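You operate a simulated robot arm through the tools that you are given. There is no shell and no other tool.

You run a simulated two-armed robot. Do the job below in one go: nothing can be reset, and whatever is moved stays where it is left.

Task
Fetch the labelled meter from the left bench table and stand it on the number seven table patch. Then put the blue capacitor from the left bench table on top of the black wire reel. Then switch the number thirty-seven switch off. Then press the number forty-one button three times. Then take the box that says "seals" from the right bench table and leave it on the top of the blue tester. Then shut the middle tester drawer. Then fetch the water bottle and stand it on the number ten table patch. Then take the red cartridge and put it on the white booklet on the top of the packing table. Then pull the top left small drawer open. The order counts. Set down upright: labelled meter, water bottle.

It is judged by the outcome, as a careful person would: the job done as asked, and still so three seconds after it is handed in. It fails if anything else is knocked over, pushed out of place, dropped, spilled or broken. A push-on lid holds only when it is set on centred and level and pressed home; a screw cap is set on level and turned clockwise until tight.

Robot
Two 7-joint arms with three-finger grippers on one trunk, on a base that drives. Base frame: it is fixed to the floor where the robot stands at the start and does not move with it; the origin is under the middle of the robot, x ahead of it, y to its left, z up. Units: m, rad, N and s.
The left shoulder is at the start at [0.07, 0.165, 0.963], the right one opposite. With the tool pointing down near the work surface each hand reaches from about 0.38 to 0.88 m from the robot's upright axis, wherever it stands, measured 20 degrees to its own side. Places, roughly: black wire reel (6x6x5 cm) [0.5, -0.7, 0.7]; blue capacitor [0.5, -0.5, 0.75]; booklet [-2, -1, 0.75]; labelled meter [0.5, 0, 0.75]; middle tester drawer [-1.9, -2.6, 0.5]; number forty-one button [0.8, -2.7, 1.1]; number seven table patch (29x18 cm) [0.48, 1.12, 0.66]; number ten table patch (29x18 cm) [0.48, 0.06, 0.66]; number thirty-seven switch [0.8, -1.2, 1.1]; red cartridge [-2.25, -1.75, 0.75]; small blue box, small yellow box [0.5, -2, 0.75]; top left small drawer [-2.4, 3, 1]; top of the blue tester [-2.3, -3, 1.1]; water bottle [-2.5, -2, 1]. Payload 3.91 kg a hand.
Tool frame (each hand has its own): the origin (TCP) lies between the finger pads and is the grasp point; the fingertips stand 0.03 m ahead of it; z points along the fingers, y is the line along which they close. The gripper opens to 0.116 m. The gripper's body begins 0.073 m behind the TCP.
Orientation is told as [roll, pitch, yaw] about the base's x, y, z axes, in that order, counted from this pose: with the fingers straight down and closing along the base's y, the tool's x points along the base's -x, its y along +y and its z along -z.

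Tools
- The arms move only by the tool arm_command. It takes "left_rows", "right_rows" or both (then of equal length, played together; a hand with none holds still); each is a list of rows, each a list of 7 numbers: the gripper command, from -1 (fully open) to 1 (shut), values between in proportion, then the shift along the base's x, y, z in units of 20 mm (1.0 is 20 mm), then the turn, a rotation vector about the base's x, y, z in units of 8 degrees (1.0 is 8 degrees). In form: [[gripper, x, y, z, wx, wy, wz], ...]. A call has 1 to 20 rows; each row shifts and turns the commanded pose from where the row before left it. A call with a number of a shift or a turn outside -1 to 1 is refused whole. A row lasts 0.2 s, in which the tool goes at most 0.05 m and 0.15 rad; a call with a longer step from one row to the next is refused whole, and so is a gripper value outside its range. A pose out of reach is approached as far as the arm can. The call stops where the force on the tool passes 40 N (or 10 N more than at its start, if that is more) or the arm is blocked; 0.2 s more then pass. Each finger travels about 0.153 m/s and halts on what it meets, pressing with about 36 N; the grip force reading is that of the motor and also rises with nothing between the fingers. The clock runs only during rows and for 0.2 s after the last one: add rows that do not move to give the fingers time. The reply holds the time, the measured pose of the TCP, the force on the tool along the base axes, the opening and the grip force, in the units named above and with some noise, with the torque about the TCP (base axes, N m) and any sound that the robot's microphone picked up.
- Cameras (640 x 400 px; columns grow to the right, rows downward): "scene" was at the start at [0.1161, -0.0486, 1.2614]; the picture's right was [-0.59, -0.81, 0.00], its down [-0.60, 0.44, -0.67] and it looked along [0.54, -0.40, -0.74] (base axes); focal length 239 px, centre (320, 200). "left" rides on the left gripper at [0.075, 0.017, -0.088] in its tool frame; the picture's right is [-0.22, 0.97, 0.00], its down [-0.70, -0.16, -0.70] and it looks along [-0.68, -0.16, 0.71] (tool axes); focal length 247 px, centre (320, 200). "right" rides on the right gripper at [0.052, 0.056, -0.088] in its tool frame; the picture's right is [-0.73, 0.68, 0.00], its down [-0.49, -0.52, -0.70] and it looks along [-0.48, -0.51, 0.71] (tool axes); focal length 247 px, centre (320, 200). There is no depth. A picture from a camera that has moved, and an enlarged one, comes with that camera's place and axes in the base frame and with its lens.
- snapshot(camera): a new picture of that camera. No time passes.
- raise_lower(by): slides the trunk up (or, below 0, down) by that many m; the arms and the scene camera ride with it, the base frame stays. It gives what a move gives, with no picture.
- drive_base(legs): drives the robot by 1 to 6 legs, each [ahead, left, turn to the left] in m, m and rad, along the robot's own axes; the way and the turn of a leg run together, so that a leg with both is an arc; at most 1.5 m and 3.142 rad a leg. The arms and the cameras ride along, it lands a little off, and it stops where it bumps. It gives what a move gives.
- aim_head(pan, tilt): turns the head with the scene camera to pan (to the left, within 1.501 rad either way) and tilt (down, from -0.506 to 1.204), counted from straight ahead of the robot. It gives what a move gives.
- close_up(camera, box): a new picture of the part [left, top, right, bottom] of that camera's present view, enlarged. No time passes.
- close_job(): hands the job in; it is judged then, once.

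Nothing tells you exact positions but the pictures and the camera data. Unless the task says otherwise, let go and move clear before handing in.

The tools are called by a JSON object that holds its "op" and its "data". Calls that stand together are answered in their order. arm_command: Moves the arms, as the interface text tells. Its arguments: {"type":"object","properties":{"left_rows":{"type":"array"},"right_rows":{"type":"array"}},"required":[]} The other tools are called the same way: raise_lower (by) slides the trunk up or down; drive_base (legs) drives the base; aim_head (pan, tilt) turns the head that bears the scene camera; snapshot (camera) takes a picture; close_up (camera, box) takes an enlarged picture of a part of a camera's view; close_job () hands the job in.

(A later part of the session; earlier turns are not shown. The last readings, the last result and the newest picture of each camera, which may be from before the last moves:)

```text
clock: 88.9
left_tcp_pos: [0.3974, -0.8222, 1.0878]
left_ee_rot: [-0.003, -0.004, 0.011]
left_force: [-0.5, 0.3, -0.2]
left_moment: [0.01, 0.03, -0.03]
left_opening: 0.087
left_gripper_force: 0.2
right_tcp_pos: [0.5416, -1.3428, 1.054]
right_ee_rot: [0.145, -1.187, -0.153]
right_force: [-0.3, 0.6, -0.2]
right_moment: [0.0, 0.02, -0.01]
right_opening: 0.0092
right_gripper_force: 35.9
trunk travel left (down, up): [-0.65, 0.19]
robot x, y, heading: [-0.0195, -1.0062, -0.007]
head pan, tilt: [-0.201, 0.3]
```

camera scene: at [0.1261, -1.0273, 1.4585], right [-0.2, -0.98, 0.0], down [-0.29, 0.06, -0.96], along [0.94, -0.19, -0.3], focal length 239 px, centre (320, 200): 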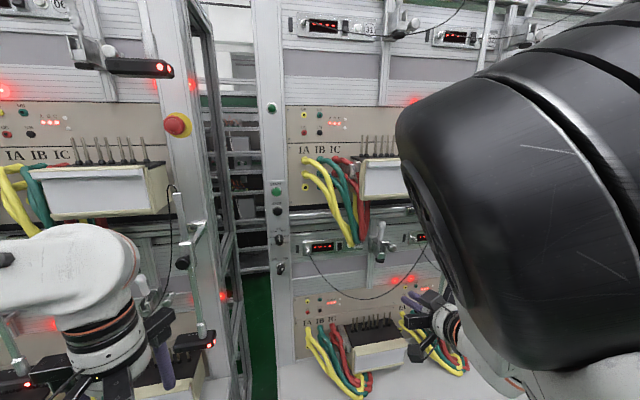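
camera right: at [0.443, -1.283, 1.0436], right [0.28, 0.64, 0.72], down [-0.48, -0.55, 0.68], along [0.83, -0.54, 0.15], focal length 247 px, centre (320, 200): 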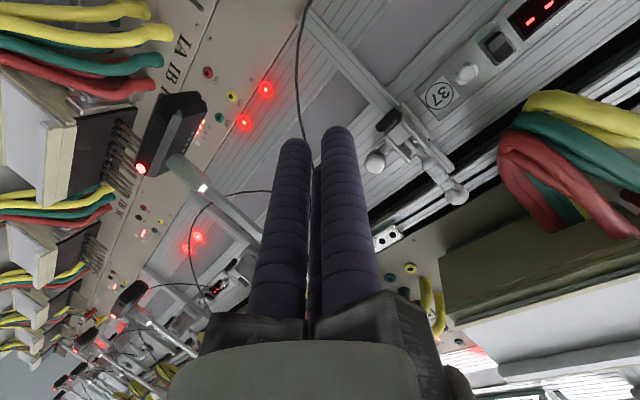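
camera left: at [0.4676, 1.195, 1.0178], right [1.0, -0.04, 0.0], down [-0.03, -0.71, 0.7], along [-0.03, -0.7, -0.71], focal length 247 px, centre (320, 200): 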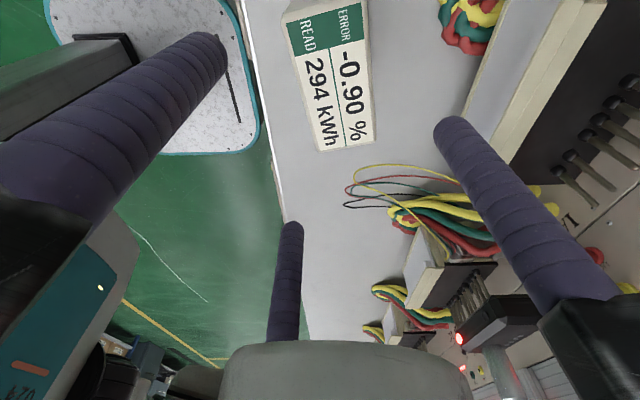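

The arm is too folded for a forward-pointing hand this close, so I'll back the base off 0.2 m and extend the arm forward instead.

{"op": "drive_base", "data": {"legs": [[-0.2, 0, 0]]}}

{"op": "arm_command", "data": {"right_rows": [[1, 1, 0.6, 0.2, 0, -0.5, 0], [1, 1, 0.6, 0.2, 0, -0.5, 0], [1, 1, 0.6, 0.2, 0, -0.5, 0], [1, 1, 0.6, 0.2, 0, -0.5, 0], [1, 1, 0.6, 0.2, 0, -0.5, 0], [1, 1, 0.6, 0.2, 0, -0.5, 0], [1, 1, 0.6, 0.2, 0, -0.5, 0], [1, 1, 0.6, 0.2, 0, -0.5, 0], [1, 1, 0.6, 0.2, 0, 0, 0], [1, 1, 0.6, 0, 0, 0, 0], [1, 1, 0.2, 0, 0, 0, 0], [1, 0, 0, 0, 0, 0, 0]]}}

{"op": "snapshot", "data": {"camera": "right"}}

{"op": "snapshot", "data": {"camera": "scene"}}

```text
clock: 90.5
left_tcp_pos: [0.1977, -0.8221, 1.0891]
left_ee_rot: [-0.003, -0.006, 0.012]
left_force: [0.1, 0.7, 0.3]
left_moment: [0.02, -0.02, 0.01]
left_opening: 0.087
left_gripper_force: 0.1
right_tcp_pos: [0.3426, -1.3419, 1.0523]
right_ee_rot: [0.144, -1.182, -0.151]
right_force: [-0.2, 0.9, -0.3]
right_moment: [0.0, 0.03, -0.03]
right_opening: 0.0092
right_gripper_force: 36.0
trunk travel left (down, up): [-0.65, 0.19]
robot x, y, heading: [-0.2143, -1.0012, -0.001]
head pan, tilt: [-0.201, 0.3]
```

```text
clock: 93.1
left_tcp_pos: [0.197, -0.8215, 1.0894]
left_ee_rot: [-0.002, -0.008, 0.011]
left_force: [0.4, -0.1, 0.3]
left_moment: [0.0, 0.01, 0.0]
left_opening: 0.0872
left_gripper_force: 0.0
right_tcp_pos: [0.5091, -1.4273, 1.0719]
right_ee_rot: [2.675, -1.453, -2.645]
right_force: [0.3, 0.0, 0.4]
right_moment: [-0.02, -0.02, -0.02]
right_opening: 0.0089
right_gripper_force: 36.3
right hand out of reach, approached as far as the arm can: row 1, 2, 3, 4, 5, 6, 7, 8, 9, 10, 11
trunk travel left (down, up): [-0.65, 0.19]
robot x, y, heading: [-0.2172, -1.0049, -0.005]
head pan, tilt: [-0.201, 0.3]
```

```text
taken
camera right: at [0.4258, -1.3701, 1.0146], right [-0.1, 0.64, 0.76], down [-0.73, -0.57, 0.38], along [0.68, -0.52, 0.52], focal length 247 px, centre (320, 200)
```

right: 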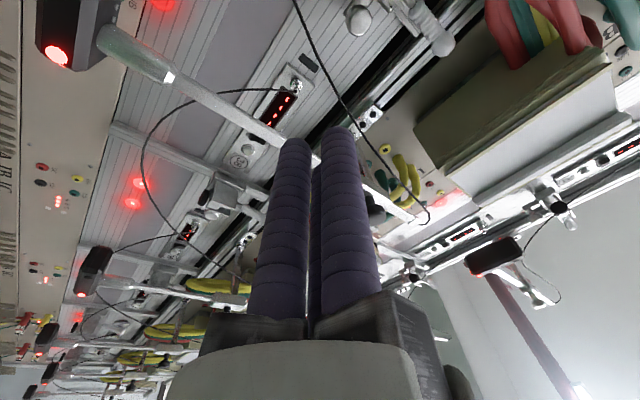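

```text
taken
camera scene: at [-0.0736, -1.0263, 1.4586], right [-0.2, -0.98, 0.0], down [-0.29, 0.06, -0.96], along [0.94, -0.19, -0.3], focal length 239 px, centre (320, 200)
```

scene: 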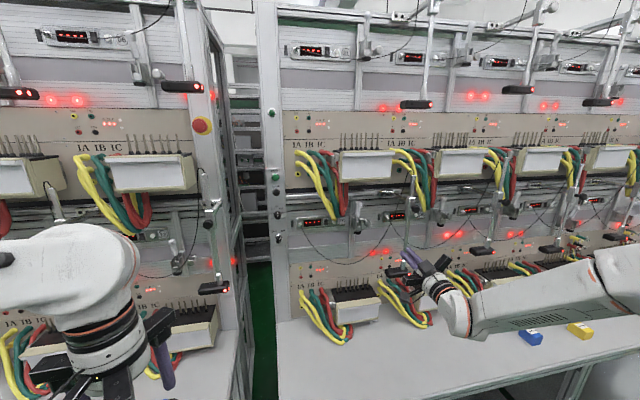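

The hand now points forward well but the arm works best further out to its side. I'll shift the base left so the switch lies in front of the hand, then look.

{"op": "drive_base", "data": {"legs": [[0, 0.209, 0.004]]}}

{"op": "snapshot", "data": {"camera": "right"}}

{"op": "aim_head", "data": {"pan": -0.45, "tilt": 0.3}}

{"op": "snapshot", "data": {"camera": "scene"}}

```text
clock: 94.7
left_tcp_pos: [0.1974, -0.611, 1.089]
left_ee_rot: [-0.004, -0.004, 0.016]
left_force: [0.0, 0.9, -0.1]
left_moment: [-0.01, 0.03, 0.03]
left_opening: 0.0867
left_gripper_force: 0.0
right_tcp_pos: [0.5101, -1.216, 1.0717]
right_ee_rot: [2.67, -1.453, -2.637]
right_force: [-0.3, -0.1, 0.2]
right_moment: [0.02, 0.01, -0.02]
right_opening: 0.0094
right_gripper_force: 36.0
trunk travel left (down, up): [-0.65, 0.19]
robot x, y, heading: [-0.2164, -0.8014, -0.001]
head pan, tilt: [-0.201, 0.3]
```

```text
taken
camera right: at [0.4273, -1.1596, 1.014], right [-0.1, 0.64, 0.76], down [-0.73, -0.57, 0.38], along [0.68, -0.52, 0.52], focal length 247 px, centre (320, 200)
```

right: 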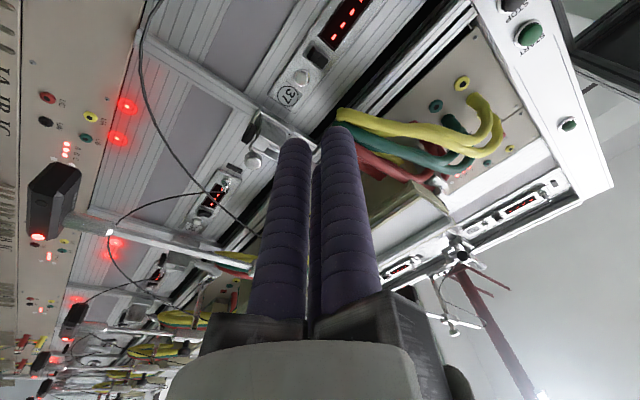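

```text
clock: 95.5
left_tcp_pos: [0.196, -0.6114, 1.0884]
left_ee_rot: [-0.004, -0.004, 0.018]
left_force: [-0.1, -0.3, -0.6]
left_moment: [-0.01, 0.01, 0.02]
left_opening: 0.0868
left_gripper_force: 0.1
right_tcp_pos: [0.511, -1.2158, 1.0714]
right_ee_rot: [2.672, -1.455, -2.637]
right_force: [0.3, -0.4, 0.2]
right_moment: [0.01, 0.02, -0.01]
right_opening: 0.009
right_gripper_force: 36.2
trunk travel left (down, up): [-0.65, 0.19]
robot x, y, heading: [-0.216, -0.7999, -0.001]
head pan, tilt: [-0.45, 0.3]
```

```text
taken
camera scene: at [-0.0804, -0.8398, 1.4585], right [-0.43, -0.9, 0.0], down [-0.27, 0.13, -0.96], along [0.86, -0.41, -0.3], focal length 239 px, centre (320, 200)
```

scene: 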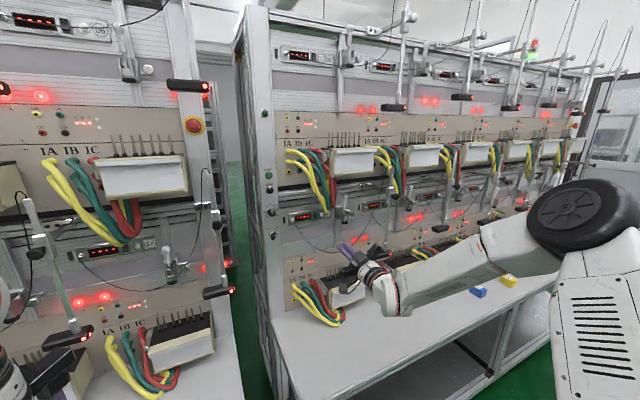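

{"op": "arm_command", "data": {"right_rows": [[1, 0.8, 0, 0.3, 0, 0, 0], [1, 0.8, 0, 0.3, 0, 0, 0], [1, 0.8, 0, 0.3, 0, 0, 0], [1, 0, 0, 0, 0, 0, 0]]}}

```text
clock: 96.5
left_tcp_pos: [0.1971, -0.6117, 1.0891]
left_ee_rot: [-0.004, -0.005, 0.018]
left_force: [-0.4, -0.2, 0.1]
left_moment: [0.01, 0.0, 0.02]
left_opening: 0.0871
left_gripper_force: 0.1
right_tcp_pos: [0.5581, -1.2174, 1.0903]
right_ee_rot: [2.668, -1.453, -2.635]
right_force: [-0.1, -0.5, 0.3]
right_moment: [-0.01, 0.0, 0.02]
right_opening: 0.0089
right_gripper_force: 35.9
trunk travel left (down, up): [-0.65, 0.19]
robot x, y, heading: [-0.2154, -0.7989, 0.006]
head pan, tilt: [-0.45, 0.3]
```

{"op": "arm_command", "data": {"right_rows": [[1, 0.9, 0, 0, 0, 0, 0], [1, 0.9, 0, 0, 0, 0, 0], [1, 0.9, 0, 0, 0, 0, 0], [1, 0.9, 0, 0, 0, 0, 0], [1, 0.9, 0, 0, 0, 0, 0], [1, 0.9, 0, 0, 0, 0, 0], [1, 0, 0, 0, 0, 0, 0]]}}

{"op": "snapshot", "data": {"camera": "right"}}

{"op": "close_up", "data": {"camera": "scene", "box": [270, 190, 410, 290]}}

```text
clock: 98.1
left_tcp_pos: [0.1968, -0.6116, 1.0884]
left_ee_rot: [-0.006, -0.006, 0.016]
left_force: [-0.1, 0.4, 0.4]
left_moment: [-0.01, -0.03, 0.01]
left_opening: 0.0871
left_gripper_force: 0.0
right_tcp_pos: [0.6668, -1.2177, 1.0903]
right_ee_rot: [2.673, -1.452, -2.639]
right_force: [-0.2, 0.1, 0.4]
right_moment: [0.01, -0.01, 0.01]
right_opening: 0.0091
right_gripper_force: 36.2
trunk travel left (down, up): [-0.65, 0.19]
robot x, y, heading: [-0.2148, -0.7957, 0.002]
head pan, tilt: [-0.45, 0.3]
```

```text
taken
camera right: at [0.5833, -1.1601, 1.0316], right [-0.1, 0.64, 0.76], down [-0.73, -0.57, 0.38], along [0.68, -0.52, 0.52], focal length 247 px, centre (320, 200)
```

right: 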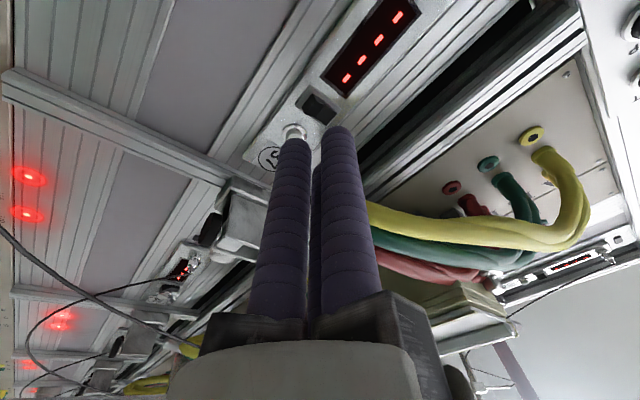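

```text
4.00 times, centred on (340, 240) of scene
camera zoom: at [-0.081, -0.8402, 1.4586], right [-0.43, -0.9, 0.0], down [-0.27, 0.13, -0.96], along [0.86, -0.41, -0.3], focal length 957 px, centre (240, 40)
```

zoom: 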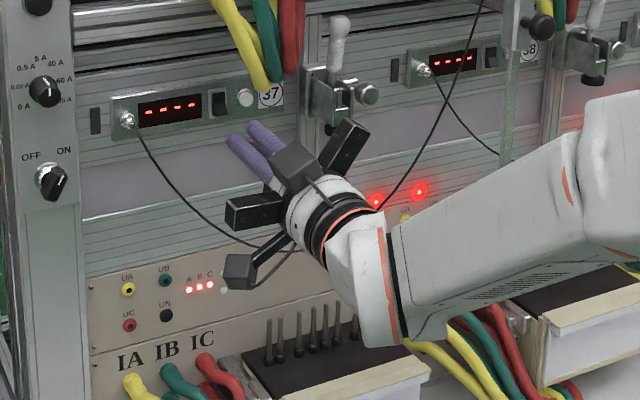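

{"op": "close_up", "data": {"camera": "right", "box": [250, 60, 410, 160]}}

{"op": "close_up", "data": {"camera": "scene", "box": [300, 200, 348, 230]}}

```text
4.00 times, centred on (330, 110) of right
camera zoom: at [0.5833, -1.1601, 1.0316], right [-0.1, 0.64, 0.76], down [-0.73, -0.57, 0.38], along [0.68, -0.52, 0.52], focal length 988 px, centre (280, 560)
```

zoom: 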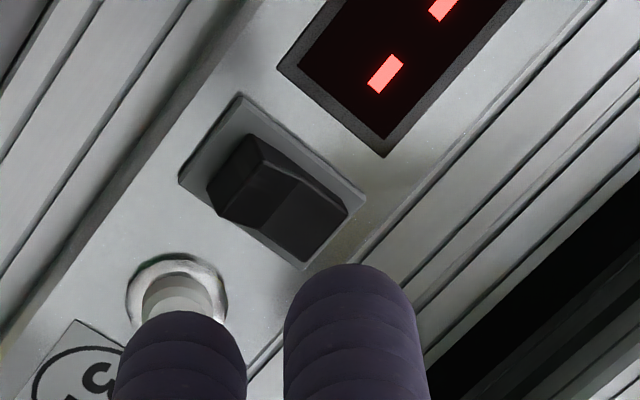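

```text
13.33 times, centred on (324, 215) of scene
camera zoom: at [-0.081, -0.8402, 1.4586], right [-0.43, -0.9, 0.0], down [-0.27, 0.13, -0.96], along [0.86, -0.41, -0.3], focal length 3190 px, centre (267, 0)
```

zoom: 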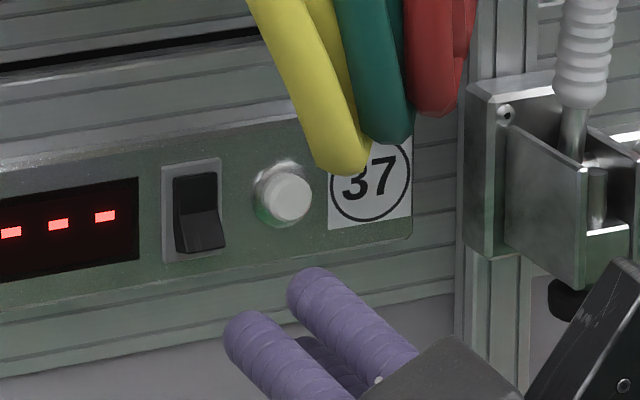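

The wrist view confirms the lower half of rocker 37 stands out. I'll level the hand, drop its centre to about z=1.087 and creep forward.

{"op": "arm_command", "data": {"right_rows": [[1, 0, 0, -0.17, 0, 0.75, 0], [1, 0.5, 0, 0, 0, 0, 0], [1, 0.5, 0, 0, 0, 0, 0], [1, 0.5, 0, 0, 0, 0, 0], [1, 0.5, 0, 0, 0, 0, 0], [1, 0.4, 0, 0, 0, 0, 0], [1, 0, 0, 0, 0, 0, 0]]}}

{"op": "close_up", "data": {"camera": "right", "box": [220, 60, 420, 200]}}

{"op": "close_up", "data": {"camera": "scene", "box": [300, 200, 348, 230]}}

```text
clock: 99.7
left_tcp_pos: [0.1966, -0.6124, 1.088]
left_ee_rot: [-0.003, -0.004, 0.016]
left_force: [-0.6, 0.2, -0.3]
left_moment: [-0.01, -0.01, -0.01]
left_opening: 0.0869
left_gripper_force: 0.0
right_tcp_pos: [0.7153, -1.2166, 1.0863]
right_ee_rot: [1.577, -1.515, -1.548]
right_force: [-0.1, -0.7, -0.2]
right_moment: [-0.01, 0.02, -0.02]
right_opening: 0.0092
right_gripper_force: 35.9
trunk travel left (down, up): [-0.65, 0.19]
robot x, y, heading: [-0.2178, -0.7993, 0.0]
head pan, tilt: [-0.45, 0.3]
```

```text
2.86 times, centred on (320, 130) of right
camera zoom: at [0.6259, -1.1597, 1.0379], right [-0.02, 0.64, 0.77], down [-0.68, -0.57, 0.46], along [0.73, -0.52, 0.45], focal length 706 px, centre (320, 400)
```

zoom: 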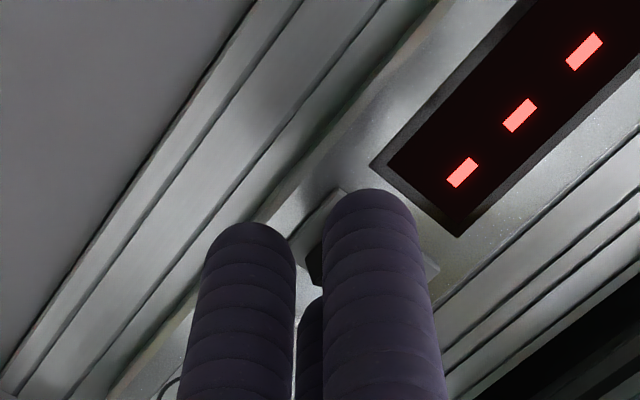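

```text
13.33 times, centred on (324, 215) of scene
camera zoom: at [-0.0806, -0.84, 1.4585], right [-0.43, -0.9, 0.0], down [-0.27, 0.13, -0.96], along [0.86, -0.41, -0.3], focal length 3190 px, centre (267, 0)
```

zoom: 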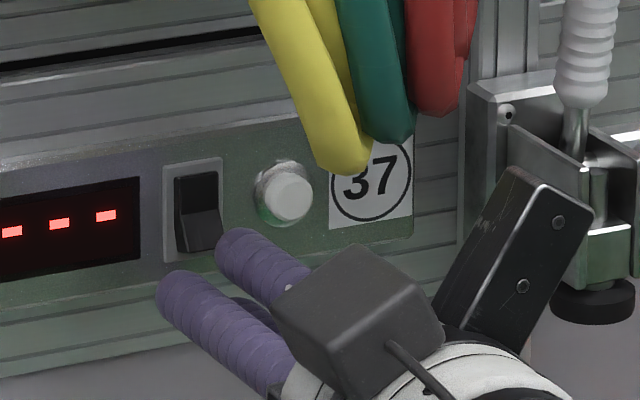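

{"op": "arm_command", "data": {"right_rows": [[1, 0.0, 0.3, 0.05, 0, 0, 0], [1, 0.3, 0, 0, 0, 0, 0], [1, 0, 0, 0, 0, 0, 0]]}}

{"op": "close_up", "data": {"camera": "scene", "box": [300, 200, 348, 230]}}

{"op": "close_up", "data": {"camera": "right", "box": [220, 60, 420, 200]}}

```text
clock: 100.5
left_tcp_pos: [0.1962, -0.6109, 1.0875]
left_ee_rot: [-0.003, -0.007, 0.018]
left_force: [0.9, 0.6, -0.5]
left_moment: [0.01, 0.0, 0.02]
left_opening: 0.087
left_gripper_force: 0.1
right_tcp_pos: [0.7213, -1.2101, 1.0874]
right_ee_rot: [1.571, -1.512, -1.539]
right_force: [-0.4, -0.2, 0.1]
right_moment: [-0.02, -0.01, 0.04]
right_opening: 0.0093
right_gripper_force: 35.9
trunk travel left (down, up): [-0.65, 0.19]
robot x, y, heading: [-0.2214, -0.7969, 0.004]
head pan, tilt: [-0.45, 0.3]
```

```text
13.33 times, centred on (324, 215) of scene
camera zoom: at [-0.0806, -0.8399, 1.4585], right [-0.43, -0.9, 0.0], down [-0.27, 0.13, -0.96], along [0.86, -0.41, -0.3], focal length 3190 px, centre (267, 0)
```

zoom: 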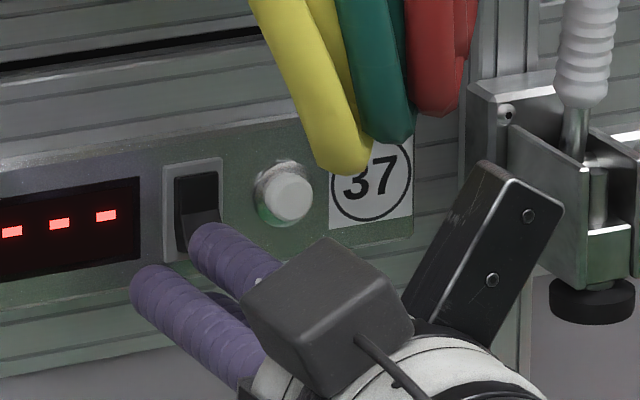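

```text
2.86 times, centred on (320, 130) of right
camera zoom: at [0.6318, -1.1536, 1.0386], right [-0.02, 0.64, 0.77], down [-0.68, -0.57, 0.46], along [0.73, -0.52, 0.45], focal length 706 px, centre (320, 400)
```

zoom: 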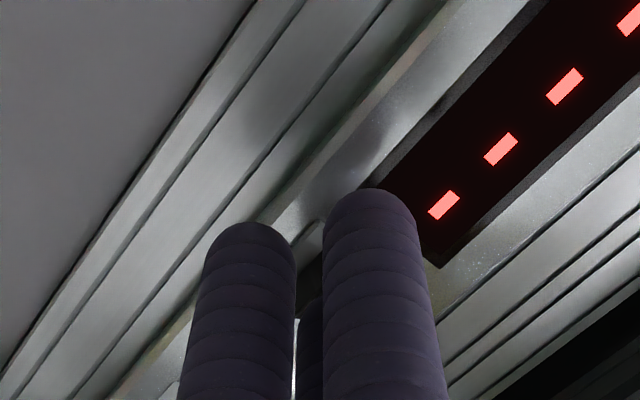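

{"op": "arm_command", "data": {"right_rows": [[1, 0.15, 0, 0, 0, 0, 0], [1, 0.15, 0, 0, 0, 0, 0], [1, 0.15, 0, 0, 0, 0, 0], [1, 0, 0, 0, 0, 0, 0]]}}

{"op": "close_up", "data": {"camera": "scene", "box": [300, 200, 348, 230]}}

```text
clock: 101.5
left_tcp_pos: [0.1959, -0.6116, 1.0891]
left_ee_rot: [-0.004, -0.006, 0.015]
left_force: [0.5, 1.2, -0.3]
left_moment: [-0.02, -0.02, 0.0]
left_opening: 0.0871
left_gripper_force: 0.0
right_tcp_pos: [0.7281, -1.2106, 1.0858]
right_ee_rot: [1.527, -1.514, -1.495]
right_force: [-23.8, 5.5, -11.1]
right_moment: [0.12, 0.01, 0.07]
right_opening: 0.0093
right_gripper_force: 35.8
trunk travel left (down, up): [-0.65, 0.19]
robot x, y, heading: [-0.2175, -0.7981, 0.007]
head pan, tilt: [-0.45, 0.3]
```

```text
13.33 times, centred on (324, 215) of scene
camera zoom: at [-0.0831, -0.8398, 1.4586], right [-0.43, -0.9, 0.0], down [-0.27, 0.13, -0.96], along [0.86, -0.41, -0.29], focal length 3190 px, centre (267, 0)
```

zoom: 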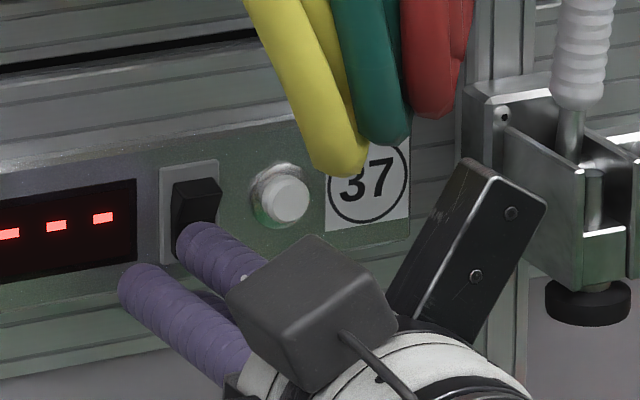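

The rocker seems to have tipped over (upper half now out). Backing off to check.

{"op": "arm_command", "data": {"right_rows": [[1, -0.5, 0, -0.2, 0, 0, 0], [1, -1, 0, -0.2, 0, 0, 0], [1, -1, 0, -0.2, 0, 0, 0], [1, -1, 0, 0, 0, 0, 0], [1, -1, 0, 0, 0, 0, 0], [1, -1, 0, 0, 0, 0, 0]]}}

{"op": "close_up", "data": {"camera": "scene", "box": [300, 200, 348, 230]}}

{"op": "close_up", "data": {"camera": "right", "box": [220, 20, 420, 160]}}

```text
clock: 102.9
left_tcp_pos: [0.1965, -0.6106, 1.09]
left_ee_rot: [-0.001, -0.007, 0.018]
left_force: [0.4, -0.1, 0.4]
left_moment: [0.0, 0.02, 0.01]
left_opening: 0.087
left_gripper_force: 0.0
right_tcp_pos: [0.619, -1.2102, 1.0754]
right_ee_rot: [1.597, -1.514, -1.566]
right_force: [0.2, 0.0, -0.5]
right_moment: [0.04, 0.04, -0.02]
right_opening: 0.0092
right_gripper_force: 36.1
trunk travel left (down, up): [-0.65, 0.19]
robot x, y, heading: [-0.2154, -0.7983, 0.003]
head pan, tilt: [-0.45, 0.3]
```

```text
13.33 times, centred on (324, 215) of scene
camera zoom: at [-0.0813, -0.8405, 1.4586], right [-0.43, -0.9, 0.0], down [-0.27, 0.13, -0.96], along [0.86, -0.41, -0.3], focal length 3190 px, centre (267, 0)
```

zoom: 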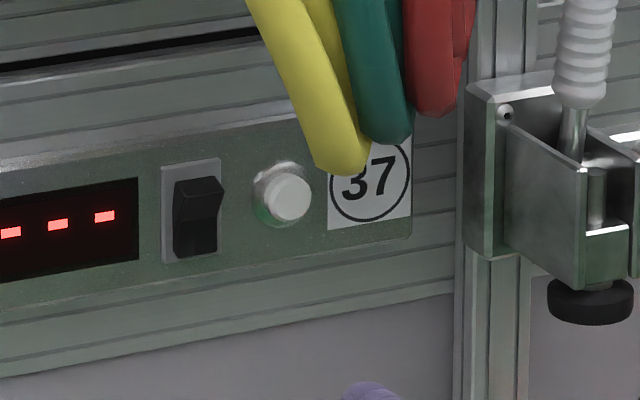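

```text
2.86 times, centred on (320, 90) of right
camera zoom: at [0.5301, -1.1538, 1.0266], right [-0.02, 0.64, 0.77], down [-0.68, -0.57, 0.45], along [0.73, -0.52, 0.45], focal length 706 px, centre (320, 514)
```

zoom: 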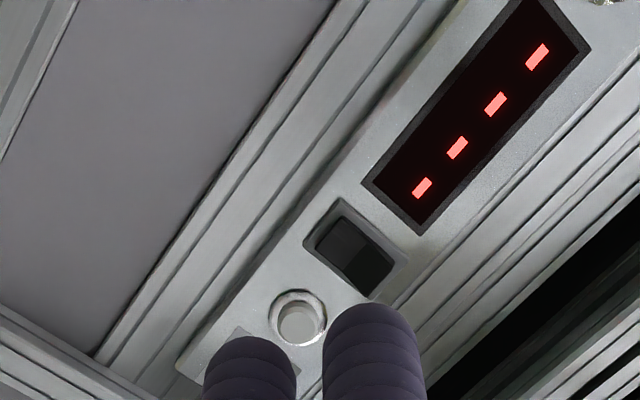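

The rocker is now tipped to the other state (lower half in, upper half out). Next, button 41: I'll back away from the probes and drive right.

{"op": "drive_base", "data": {"legs": [[-0.25, 0, 0], [0, -1.4, 0]]}}

{"op": "aim_head", "data": {"pan": -0.4, "tilt": 0.25}}

{"op": "snapshot", "data": {"camera": "scene"}}

```text
clock: 111.3
left_tcp_pos: [-0.0572, -2.0163, 1.0888]
left_ee_rot: [-0.003, -0.004, 0.003]
left_force: [-1.1, 0.0, 0.5]
left_moment: [0.0, 0.0, 0.02]
left_opening: 0.0871
left_gripper_force: 0.1
right_tcp_pos: [0.3595, -2.6228, 1.0753]
right_ee_rot: [1.575, -1.513, -1.557]
right_force: [-0.1, 0.0, 0.1]
right_moment: [0.0, 0.05, 0.02]
right_opening: 0.0092
right_gripper_force: 36.1
trunk travel left (down, up): [-0.65, 0.19]
robot x, y, heading: [-0.4771, -2.1979, -0.012]
head pan, tilt: [-0.45, 0.3]
```

```text
clock: 111.9
left_tcp_pos: [-0.0567, -2.0174, 1.0887]
left_ee_rot: [-0.002, -0.005, 0.005]
left_force: [-0.3, -0.6, 0.6]
left_moment: [-0.02, -0.01, -0.04]
left_opening: 0.087
left_gripper_force: 0.2
right_tcp_pos: [0.3588, -2.623, 1.0738]
right_ee_rot: [1.576, -1.514, -1.559]
right_force: [-0.2, -0.3, 0.4]
right_moment: [-0.01, -0.02, 0.01]
right_opening: 0.0089
right_gripper_force: 35.7
trunk travel left (down, up): [-0.65, 0.19]
robot x, y, heading: [-0.4724, -2.196, -0.01]
head pan, tilt: [-0.4, 0.25]
```

```text
taken
camera scene: at [-0.3356, -2.2386, 1.4632], right [-0.4, -0.92, 0.0], down [-0.23, 0.1, -0.97], along [0.89, -0.39, -0.25], focal length 239 px, centre (320, 200)
```

scene: 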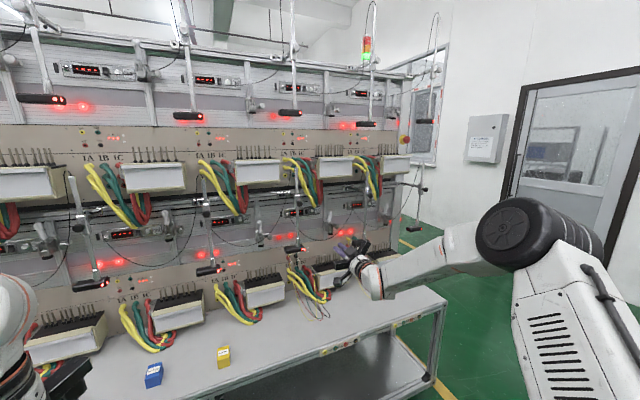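

{"op": "close_up", "data": {"camera": "scene", "box": [80, 170, 280, 295]}}

{"op": "close_up", "data": {"camera": "scene", "box": [260, 180, 420, 280]}}

```text
3.20 times, centred on (180, 232) of scene
camera zoom: at [-0.3356, -2.2386, 1.4632], right [-0.4, -0.92, 0.0], down [-0.23, 0.1, -0.97], along [0.89, -0.39, -0.25], focal length 766 px, centre (768, 96)
```

zoom: 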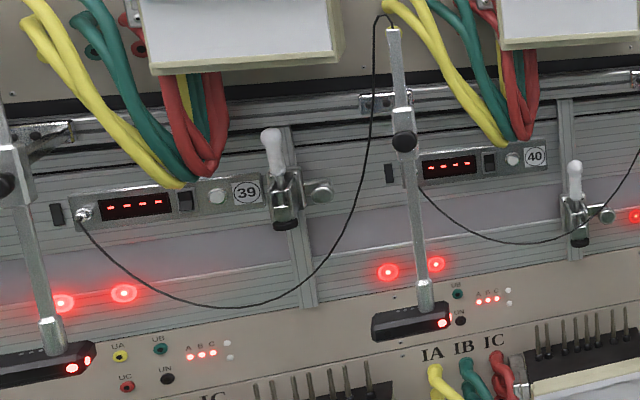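

```text
4.00 times, centred on (340, 230) of scene
camera zoom: at [-0.3356, -2.2386, 1.4632], right [-0.4, -0.92, 0.0], down [-0.23, 0.1, -0.97], along [0.89, -0.39, -0.25], focal length 957 px, centre (240, 80)
```

zoom: 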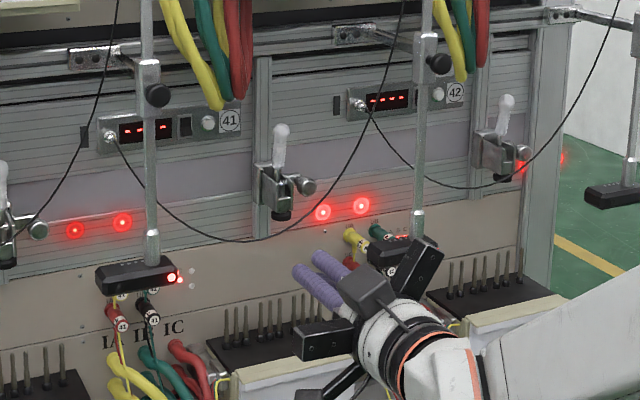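

Station 41's white button sits near [0.75, -2.665, 1.107], right of its rocker, with a probe rod to its left. I'll set the hand's height and angle first, then drive forward.

{"op": "arm_command", "data": {"right_rows": [[1, 0, -0.6, 0.5, -0.41, -0.25, -0.4], [1, 0, -0.6, 0.5, 0, -0.25, -0.4], [1, 0, -0.6, 0.5, 0, -0.25, -0.4], [1, 0, -0.6, 0, 0, -0.25, 0], [1, 0, 0, 0, 0, 0, 0]]}}

{"op": "drive_base", "data": {"legs": [[0.2, 0, 0.01]]}}

{"op": "snapshot", "data": {"camera": "scene"}}

{"op": "snapshot", "data": {"camera": "right"}}

```text
clock: 113.1
left_tcp_pos: [-0.0574, -2.0181, 1.0886]
left_ee_rot: [-0.004, -0.005, 0.002]
left_force: [0.3, 0.2, 0.3]
left_moment: [0.01, -0.01, -0.01]
left_opening: 0.0868
left_gripper_force: 0.0
right_tcp_pos: [0.3673, -2.7139, 1.0958]
right_ee_rot: [3.08, -1.448, 3.116]
right_force: [-0.4, 0.3, 0.5]
right_moment: [0.0, -0.04, 0.0]
right_opening: 0.0089
right_gripper_force: 35.5
right hand out of reach, approached as far as the arm can: row 1, 2, 3
trunk travel left (down, up): [-0.65, 0.19]
robot x, y, heading: [-0.4717, -2.1997, -0.007]
head pan, tilt: [-0.4, 0.25]
```

```text
clock: 114.7
left_tcp_pos: [0.137, -2.0148, 1.0892]
left_ee_rot: [-0.003, -0.006, 0.012]
left_force: [-0.3, -0.1, 0.9]
left_moment: [-0.02, 0.04, 0.0]
left_opening: 0.087
left_gripper_force: 0.0
right_tcp_pos: [0.5691, -2.7067, 1.0967]
right_ee_rot: [3.075, -1.448, 3.125]
right_force: [0.8, 0.8, 0.7]
right_moment: [0.0, -0.02, -0.05]
right_opening: 0.0092
right_gripper_force: 36.3
trunk travel left (down, up): [-0.65, 0.19]
robot x, y, heading: [-0.2782, -2.199, -0.0]
head pan, tilt: [-0.4, 0.25]
```

```text
taken
camera scene: at [-0.1392, -2.238, 1.4633], right [-0.39, -0.92, 0.0], down [-0.23, 0.1, -0.97], along [0.89, -0.38, -0.25], focal length 239 px, centre (320, 200)
```

scene: 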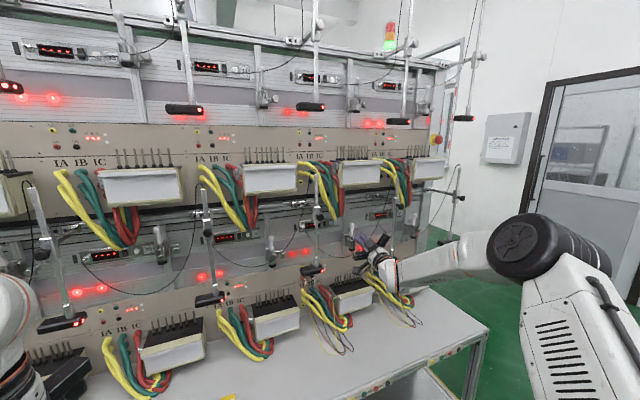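

```text
taken
camera right: at [0.4929, -2.6432, 1.0345], right [-0.03, 0.68, 0.73], down [-0.79, -0.46, 0.39], along [0.61, -0.57, 0.56], focal length 247 px, centre (320, 200)
```

right: 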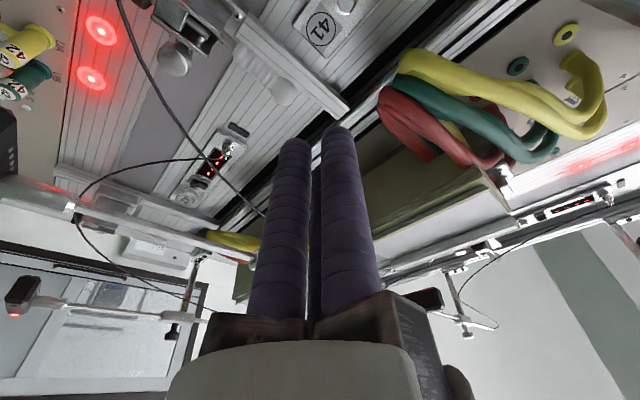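

{"op": "close_up", "data": {"camera": "scene", "box": [280, 200, 400, 275]}}

{"op": "close_up", "data": {"camera": "right", "box": [270, 0, 430, 100]}}

```text
5.33 times, centred on (340, 238) of scene
camera zoom: at [-0.1392, -2.238, 1.4633], right [-0.39, -0.92, 0.0], down [-0.23, 0.1, -0.97], along [0.89, -0.38, -0.25], focal length 1276 px, centre (213, 0)
```

zoom: 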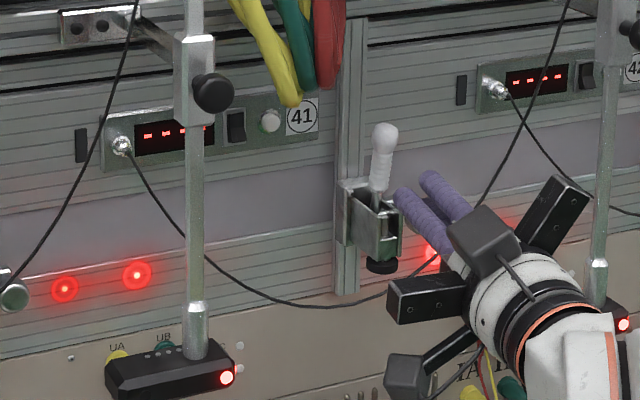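

```text
4.00 times, centred on (350, 50) of right
camera zoom: at [0.4929, -2.6432, 1.0345], right [-0.03, 0.68, 0.73], down [-0.79, -0.46, 0.39], along [0.61, -0.57, 0.56], focal length 988 px, centre (200, 800)
```

zoom: 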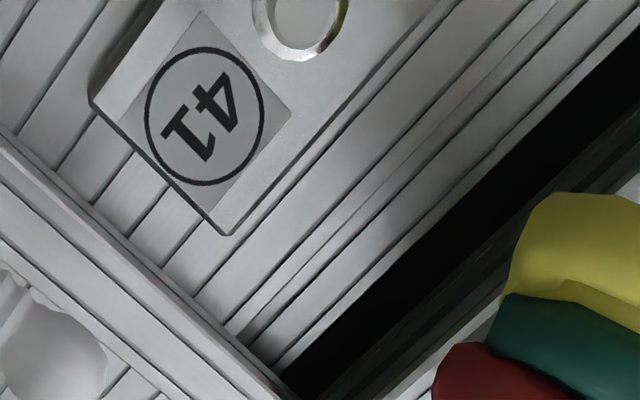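

{"op": "arm_command", "data": {"right_rows": [[1, 0.9, 0.375, 0.06, 0, 0, 0], [1, 0.9, 0.375, 0.06, 0, 0, 0], [1, 0.9, 0.375, 0.06, 0, 0, 0], [1, 0.9, 0.375, 0.06, 0, 0, 0], [1, 0.9, 0.375, 0.06, 0, 0, 0], [1, 0, 0, 0, 0, 0, 0]]}}

{"op": "close_up", "data": {"camera": "scene", "box": [280, 200, 400, 275]}}

{"op": "snapshot", "data": {"camera": "right"}}

```text
clock: 116.1
left_tcp_pos: [0.1371, -2.0142, 1.0888]
left_ee_rot: [-0.004, -0.007, 0.012]
left_force: [-0.7, -0.4, 0.0]
left_moment: [0.0, 0.0, 0.01]
left_opening: 0.0871
left_gripper_force: 0.1
right_tcp_pos: [0.6587, -2.669, 1.103]
right_ee_rot: [3.075, -1.448, 3.127]
right_force: [0.3, 0.5, 0.0]
right_moment: [0.0, 0.0, -0.01]
right_opening: 0.0094
right_gripper_force: 35.9
trunk travel left (down, up): [-0.65, 0.19]
robot x, y, heading: [-0.2772, -2.1995, 0.002]
head pan, tilt: [-0.4, 0.25]
```

```text
5.33 times, centred on (340, 238) of scene
camera zoom: at [-0.14, -2.2384, 1.4633], right [-0.39, -0.92, 0.0], down [-0.23, 0.1, -0.97], along [0.89, -0.38, -0.25], focal length 1276 px, centre (213, 0)
```

zoom: 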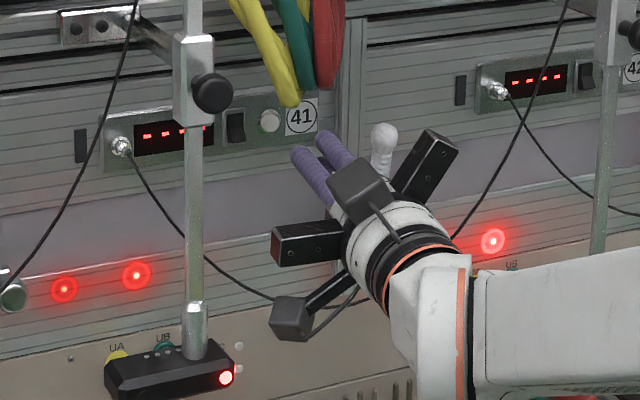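

```text
taken
camera right: at [0.582, -2.6055, 1.0403], right [-0.03, 0.68, 0.73], down [-0.79, -0.46, 0.39], along [0.61, -0.57, 0.56], focal length 247 px, centre (320, 200)
```

right: 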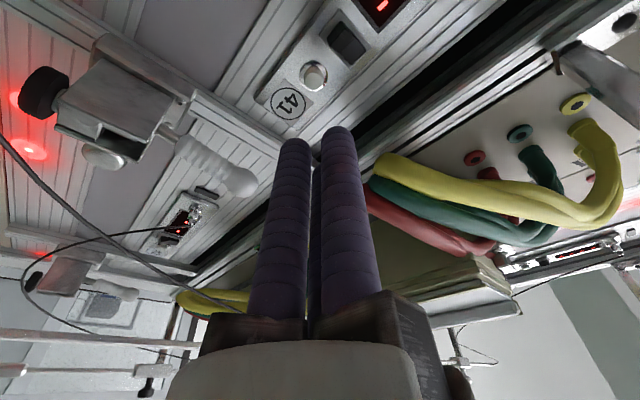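

{"op": "arm_command", "data": {"right_rows": [[1, 0.7, 0.1, -0.1, 0, 0, 0], [1, 0.7, 0.07, -0.1, 0, 0, 0], [1, 0.6, 0, 0, 0, 0, 0], [1, 0, 0, 0, 0, 0, 0]]}}

{"op": "close_up", "data": {"camera": "scene", "box": [316, 210, 364, 240]}}

{"op": "close_up", "data": {"camera": "right", "box": [250, 60, 410, 160]}}

```text
clock: 117.1
left_tcp_pos: [0.1366, -2.015, 1.0882]
left_ee_rot: [-0.004, -0.006, 0.013]
left_force: [-0.9, 0.6, -0.6]
left_moment: [0.02, -0.01, -0.03]
left_opening: 0.0869
left_gripper_force: 0.1
right_tcp_pos: [0.6975, -2.6658, 1.0987]
right_ee_rot: [3.069, -1.448, 3.129]
right_force: [1.0, 0.0, 0.2]
right_moment: [0.01, 0.04, 0.01]
right_opening: 0.0092
right_gripper_force: 36.4
trunk travel left (down, up): [-0.65, 0.19]
robot x, y, heading: [-0.2763, -2.1953, -0.004]
head pan, tilt: [-0.4, 0.25]
```

```text
13.33 times, centred on (340, 225) of scene
camera zoom: at [-0.1396, -2.2383, 1.4633], right [-0.39, -0.92, 0.0], down [-0.23, 0.1, -0.97], along [0.89, -0.38, -0.25], focal length 3190 px, centre (53, -133)
```

zoom: 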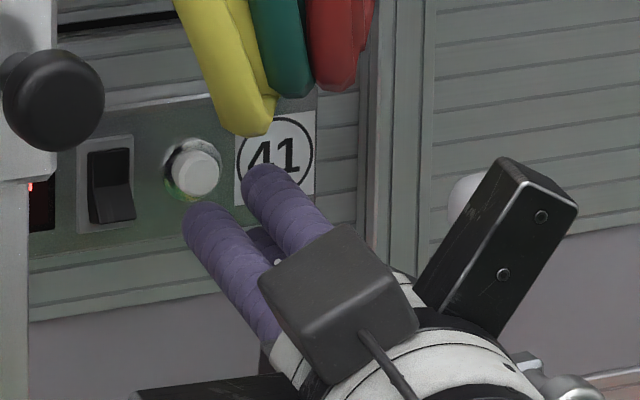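

```text
4.00 times, centred on (330, 110) of right
camera zoom: at [0.6226, -2.6025, 1.0366], right [-0.03, 0.68, 0.73], down [-0.79, -0.46, 0.39], along [0.61, -0.57, 0.56], focal length 988 px, centre (280, 560)
```

zoom: 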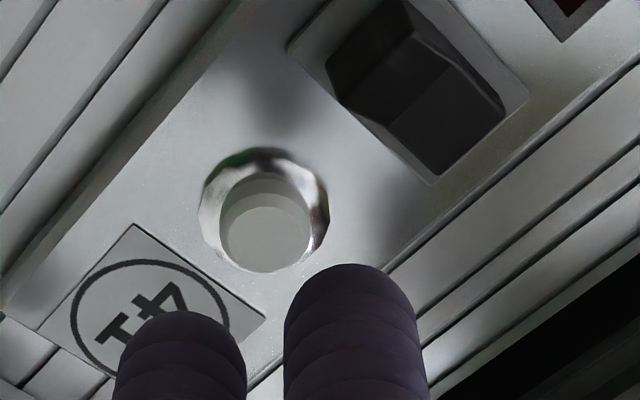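

{"op": "arm_command", "data": {"right_rows": [[1, 0.4, -0.14, 0.15, 0, 0, 0], [1, 0.4, -0.14, 0.15, 0, 0, 0], [1, 0.4, 0, 0, 0, 0, 0], [1, 0, 0, 0, 0, 0, 0]]}}

{"op": "close_up", "data": {"camera": "scene", "box": [316, 210, 364, 240]}}

{"op": "close_up", "data": {"camera": "right", "box": [250, 60, 410, 160]}}

```text
clock: 118.1
left_tcp_pos: [0.1364, -2.0144, 1.0889]
left_ee_rot: [-0.004, -0.005, 0.013]
left_force: [0.0, -0.2, 0.7]
left_moment: [-0.03, -0.01, -0.01]
left_opening: 0.0868
left_gripper_force: 0.1
right_tcp_pos: [0.7222, -2.6705, 1.1049]
right_ee_rot: [3.08, -1.45, 3.123]
right_force: [-0.9, -0.6, -0.2]
right_moment: [0.01, 0.03, -0.02]
right_opening: 0.0091
right_gripper_force: 36.0
trunk travel left (down, up): [-0.65, 0.19]
robot x, y, heading: [-0.2806, -2.2011, 0.0]
head pan, tilt: [-0.4, 0.25]
```

```text
13.33 times, centred on (340, 225) of scene
camera zoom: at [-0.1396, -2.2382, 1.4633], right [-0.39, -0.92, 0.0], down [-0.23, 0.1, -0.97], along [0.89, -0.38, -0.25], focal length 3190 px, centre (53, -133)
```

zoom: 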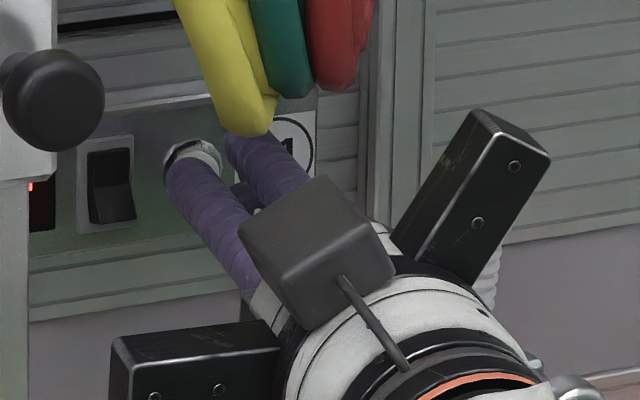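

```text
4.00 times, centred on (330, 110) of right
camera zoom: at [0.6466, -2.608, 1.0428], right [-0.03, 0.68, 0.73], down [-0.79, -0.46, 0.39], along [0.61, -0.57, 0.56], focal length 988 px, centre (280, 560)
```

zoom: 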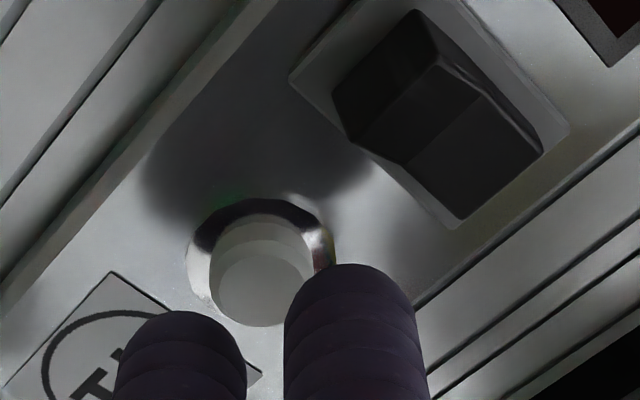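

{"op": "arm_command", "data": {"right_rows": [[1, 0.1, -0.05, -0.15, 0, 0, 0], [1, 0.15, 0, 0, 0, 0, 0], [1, 0.15, 0, 0, 0, 0, 0], [1, 0, 0, 0, 0, 0, 0]]}}

{"op": "close_up", "data": {"camera": "right", "box": [250, 60, 410, 160]}}

```text
clock: 119.1
left_tcp_pos: [0.1366, -2.0151, 1.089]
left_ee_rot: [-0.004, -0.006, 0.014]
left_force: [-0.6, -0.1, 0.2]
left_moment: [0.01, -0.01, 0.0]
left_opening: 0.087
left_gripper_force: 0.1
right_tcp_pos: [0.7304, -2.6725, 1.1014]
right_ee_rot: [3.08, -1.449, 3.121]
right_force: [-2.2, 0.0, 0.2]
right_moment: [-0.01, -0.05, 0.01]
right_opening: 0.0093
right_gripper_force: 36.1
trunk travel left (down, up): [-0.65, 0.19]
robot x, y, heading: [-0.2751, -2.202, -0.003]
head pan, tilt: [-0.4, 0.25]
```

```text
4.00 times, centred on (330, 110) of right
camera zoom: at [0.6546, -2.6091, 1.0398], right [-0.03, 0.68, 0.73], down [-0.79, -0.46, 0.39], along [0.61, -0.57, 0.56], focal length 988 px, centre (280, 560)
```

zoom: 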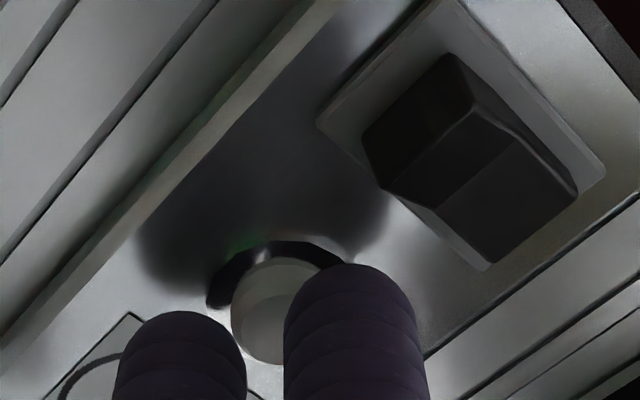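

{"op": "arm_command", "data": {"right_rows": [[1, 0.1, 0, 0, 0, 0, 0], [1, 0.1, 0, 0, 0, 0, 0], [1, 0, 0, 0, 0, 0, 0]]}}

{"op": "close_up", "data": {"camera": "right", "box": [250, 60, 410, 160]}}

```text
clock: 119.9
left_tcp_pos: [0.1367, -2.0155, 1.0895]
left_ee_rot: [-0.005, -0.008, 0.013]
left_force: [0.6, 0.2, 0.0]
left_moment: [-0.01, -0.02, 0.03]
left_opening: 0.0869
left_gripper_force: 0.0
right_tcp_pos: [0.7332, -2.6735, 1.1022]
right_ee_rot: [3.077, -1.45, 3.124]
right_force: [-6.1, 1.1, -1.5]
right_moment: [-0.05, 0.03, 0.09]
right_opening: 0.0093
right_gripper_force: 36.0
trunk travel left (down, up): [-0.65, 0.19]
robot x, y, heading: [-0.2798, -2.2012, -0.002]
head pan, tilt: [-0.4, 0.25]
heard: click
```

```text
4.00 times, centred on (330, 110) of right
camera zoom: at [0.6581, -2.6088, 1.04], right [-0.03, 0.68, 0.73], down [-0.79, -0.46, 0.39], along [0.61, -0.57, 0.56], focal length 988 px, centre (280, 560)
```

zoom: 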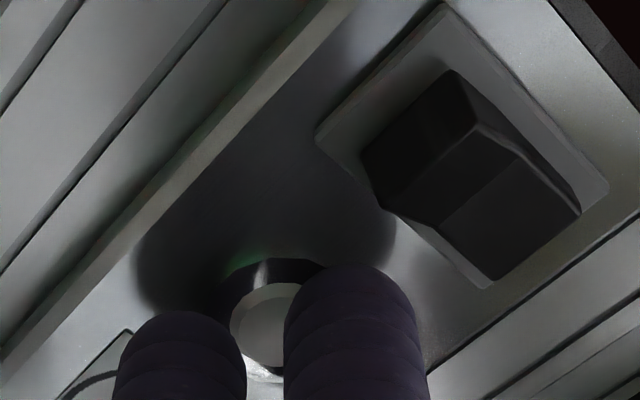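

First click heard. I'll release fully, then press again, watching the clicks.

{"op": "arm_command", "data": {"right_rows": [[1, -0.3, 0, 0, 0, 0, 0], [1, -0.3, 0, 0, 0, 0, 0], [1, 0, 0, 0, 0, 0, 0]]}}

{"op": "close_up", "data": {"camera": "right", "box": [250, 60, 410, 160]}}

```text
clock: 120.7
left_tcp_pos: [0.1366, -2.0146, 1.0883]
left_ee_rot: [-0.004, -0.007, 0.012]
left_force: [-0.1, 0.2, -1.0]
left_moment: [0.02, 0.0, 0.02]
left_opening: 0.0869
left_gripper_force: 0.1
right_tcp_pos: [0.7231, -2.6727, 1.1005]
right_ee_rot: [3.081, -1.448, 3.124]
right_force: [-0.4, 1.3, -0.3]
right_moment: [-0.04, 0.01, -0.02]
right_opening: 0.0094
right_gripper_force: 35.7
trunk travel left (down, up): [-0.65, 0.19]
robot x, y, heading: [-0.2821, -2.1966, -0.001]
head pan, tilt: [-0.4, 0.25]
```

```text
4.00 times, centred on (330, 110) of right
camera zoom: at [0.6472, -2.6087, 1.0394], right [-0.03, 0.68, 0.73], down [-0.79, -0.46, 0.39], along [0.61, -0.57, 0.56], focal length 988 px, centre (280, 560)
```

zoom: 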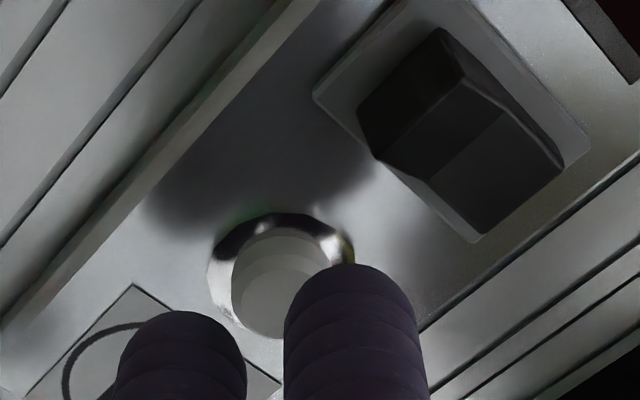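

{"op": "arm_command", "data": {"right_rows": [[1, 0.3, 0, 0, 0, 0, 0], [1, 0.3, 0, 0, 0, 0, 0], [1, 0, 0, 0, 0, 0, 0]]}}

{"op": "arm_command", "data": {"right_rows": [[1, -0.3, 0, 0, 0, 0, 0], [1, -0.3, 0, 0, 0, 0, 0], [1, 0, 0, 0, 0, 0, 0]]}}

```text
clock: 121.5
left_tcp_pos: [0.1346, -2.0154, 1.0893]
left_ee_rot: [-0.004, -0.009, 0.012]
left_force: [-0.1, -0.8, 0.2]
left_moment: [-0.01, -0.01, -0.04]
left_opening: 0.0871
left_gripper_force: 0.1
right_tcp_pos: [0.7352, -2.6728, 1.1033]
right_ee_rot: [3.079, -1.448, 3.123]
right_force: [-6.2, 0.4, -0.7]
right_moment: [-0.04, 0.05, 0.04]
right_opening: 0.0089
right_gripper_force: 36.2
trunk travel left (down, up): [-0.65, 0.19]
robot x, y, heading: [-0.2754, -2.1992, 0.005]
head pan, tilt: [-0.4, 0.25]
heard: click
```

```text
clock: 122.3
left_tcp_pos: [0.138, -2.0149, 1.0891]
left_ee_rot: [-0.004, -0.005, 0.012]
left_force: [-0.1, -0.7, -1.0]
left_moment: [-0.02, 0.01, -0.02]
left_opening: 0.0871
left_gripper_force: 0.0
right_tcp_pos: [0.7236, -2.6718, 1.1014]
right_ee_rot: [3.078, -1.447, 3.121]
right_force: [0.2, 0.0, 0.6]
right_moment: [-0.01, -0.01, -0.01]
right_opening: 0.0091
right_gripper_force: 35.3
trunk travel left (down, up): [-0.65, 0.19]
robot x, y, heading: [-0.2788, -2.1997, 0.0]
head pan, tilt: [-0.4, 0.25]
```

Two clicks so far. Third press now, then retreat.

{"op": "arm_command", "data": {"right_rows": [[1, 0.3, 0, 0, 0, 0, 0], [1, 0.3, 0, 0, 0, 0, 0], [1, 0, 0, 0, 0, 0, 0]]}}

{"op": "arm_command", "data": {"right_rows": [[1, -0.3, 0, 0, 0, 0, 0], [1, -0.5, 0, 0, 0, 0, 0], [1, -0.8, 0, 0, 0, 0, 0], [1, -1, 0, 0, 0, 0, 0], [1, -1, 0, 0, 0, 0, 0], [1, -1, 0, 0, 0, 0, 0], [1, -1, 0, 0, 0, 0, 0]]}}

{"op": "close_up", "data": {"camera": "scene", "box": [280, 200, 400, 275]}}

```text
clock: 123.1
left_tcp_pos: [0.1369, -2.015, 1.0892]
left_ee_rot: [-0.003, -0.007, 0.012]
left_force: [0.2, -0.9, 0.0]
left_moment: [-0.03, 0.03, 0.01]
left_opening: 0.0871
left_gripper_force: 0.0
right_tcp_pos: [0.733, -2.6734, 1.1014]
right_ee_rot: [3.077, -1.447, 3.123]
right_force: [-5.5, 0.5, -1.0]
right_moment: [-0.02, 0.04, 0.06]
right_opening: 0.0092
right_gripper_force: 36.1
trunk travel left (down, up): [-0.65, 0.19]
robot x, y, heading: [-0.279, -2.2019, -0.005]
head pan, tilt: [-0.4, 0.25]
heard: click
```

```text
clock: 124.7
left_tcp_pos: [0.1366, -2.0156, 1.0891]
left_ee_rot: [-0.003, -0.007, 0.011]
left_force: [0.4, 0.2, -0.2]
left_moment: [-0.03, 0.0, 0.01]
left_opening: 0.087
left_gripper_force: 0.1
right_tcp_pos: [0.6219, -2.6737, 1.1022]
right_ee_rot: [3.077, -1.447, 3.134]
right_force: [-0.4, -0.3, 1.2]
right_moment: [-0.01, 0.0, 0.0]
right_opening: 0.0091
right_gripper_force: 36.2
trunk travel left (down, up): [-0.65, 0.19]
robot x, y, heading: [-0.2796, -2.196, -0.002]
head pan, tilt: [-0.4, 0.25]
```

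```text
5.33 times, centred on (340, 238) of scene
camera zoom: at [-0.1403, -2.2383, 1.4633], right [-0.39, -0.92, 0.0], down [-0.23, 0.1, -0.97], along [0.89, -0.38, -0.25], focal length 1276 px, centre (213, 0)
```

zoom: 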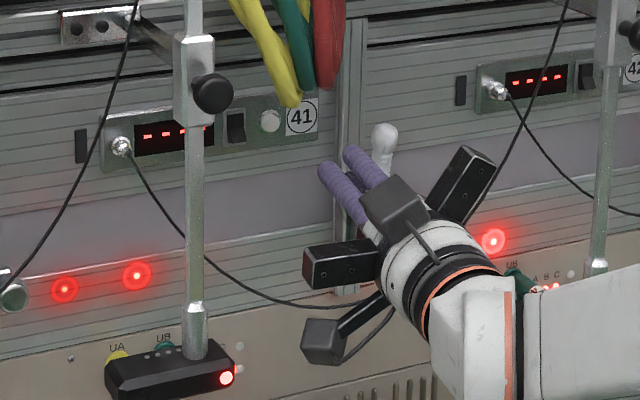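

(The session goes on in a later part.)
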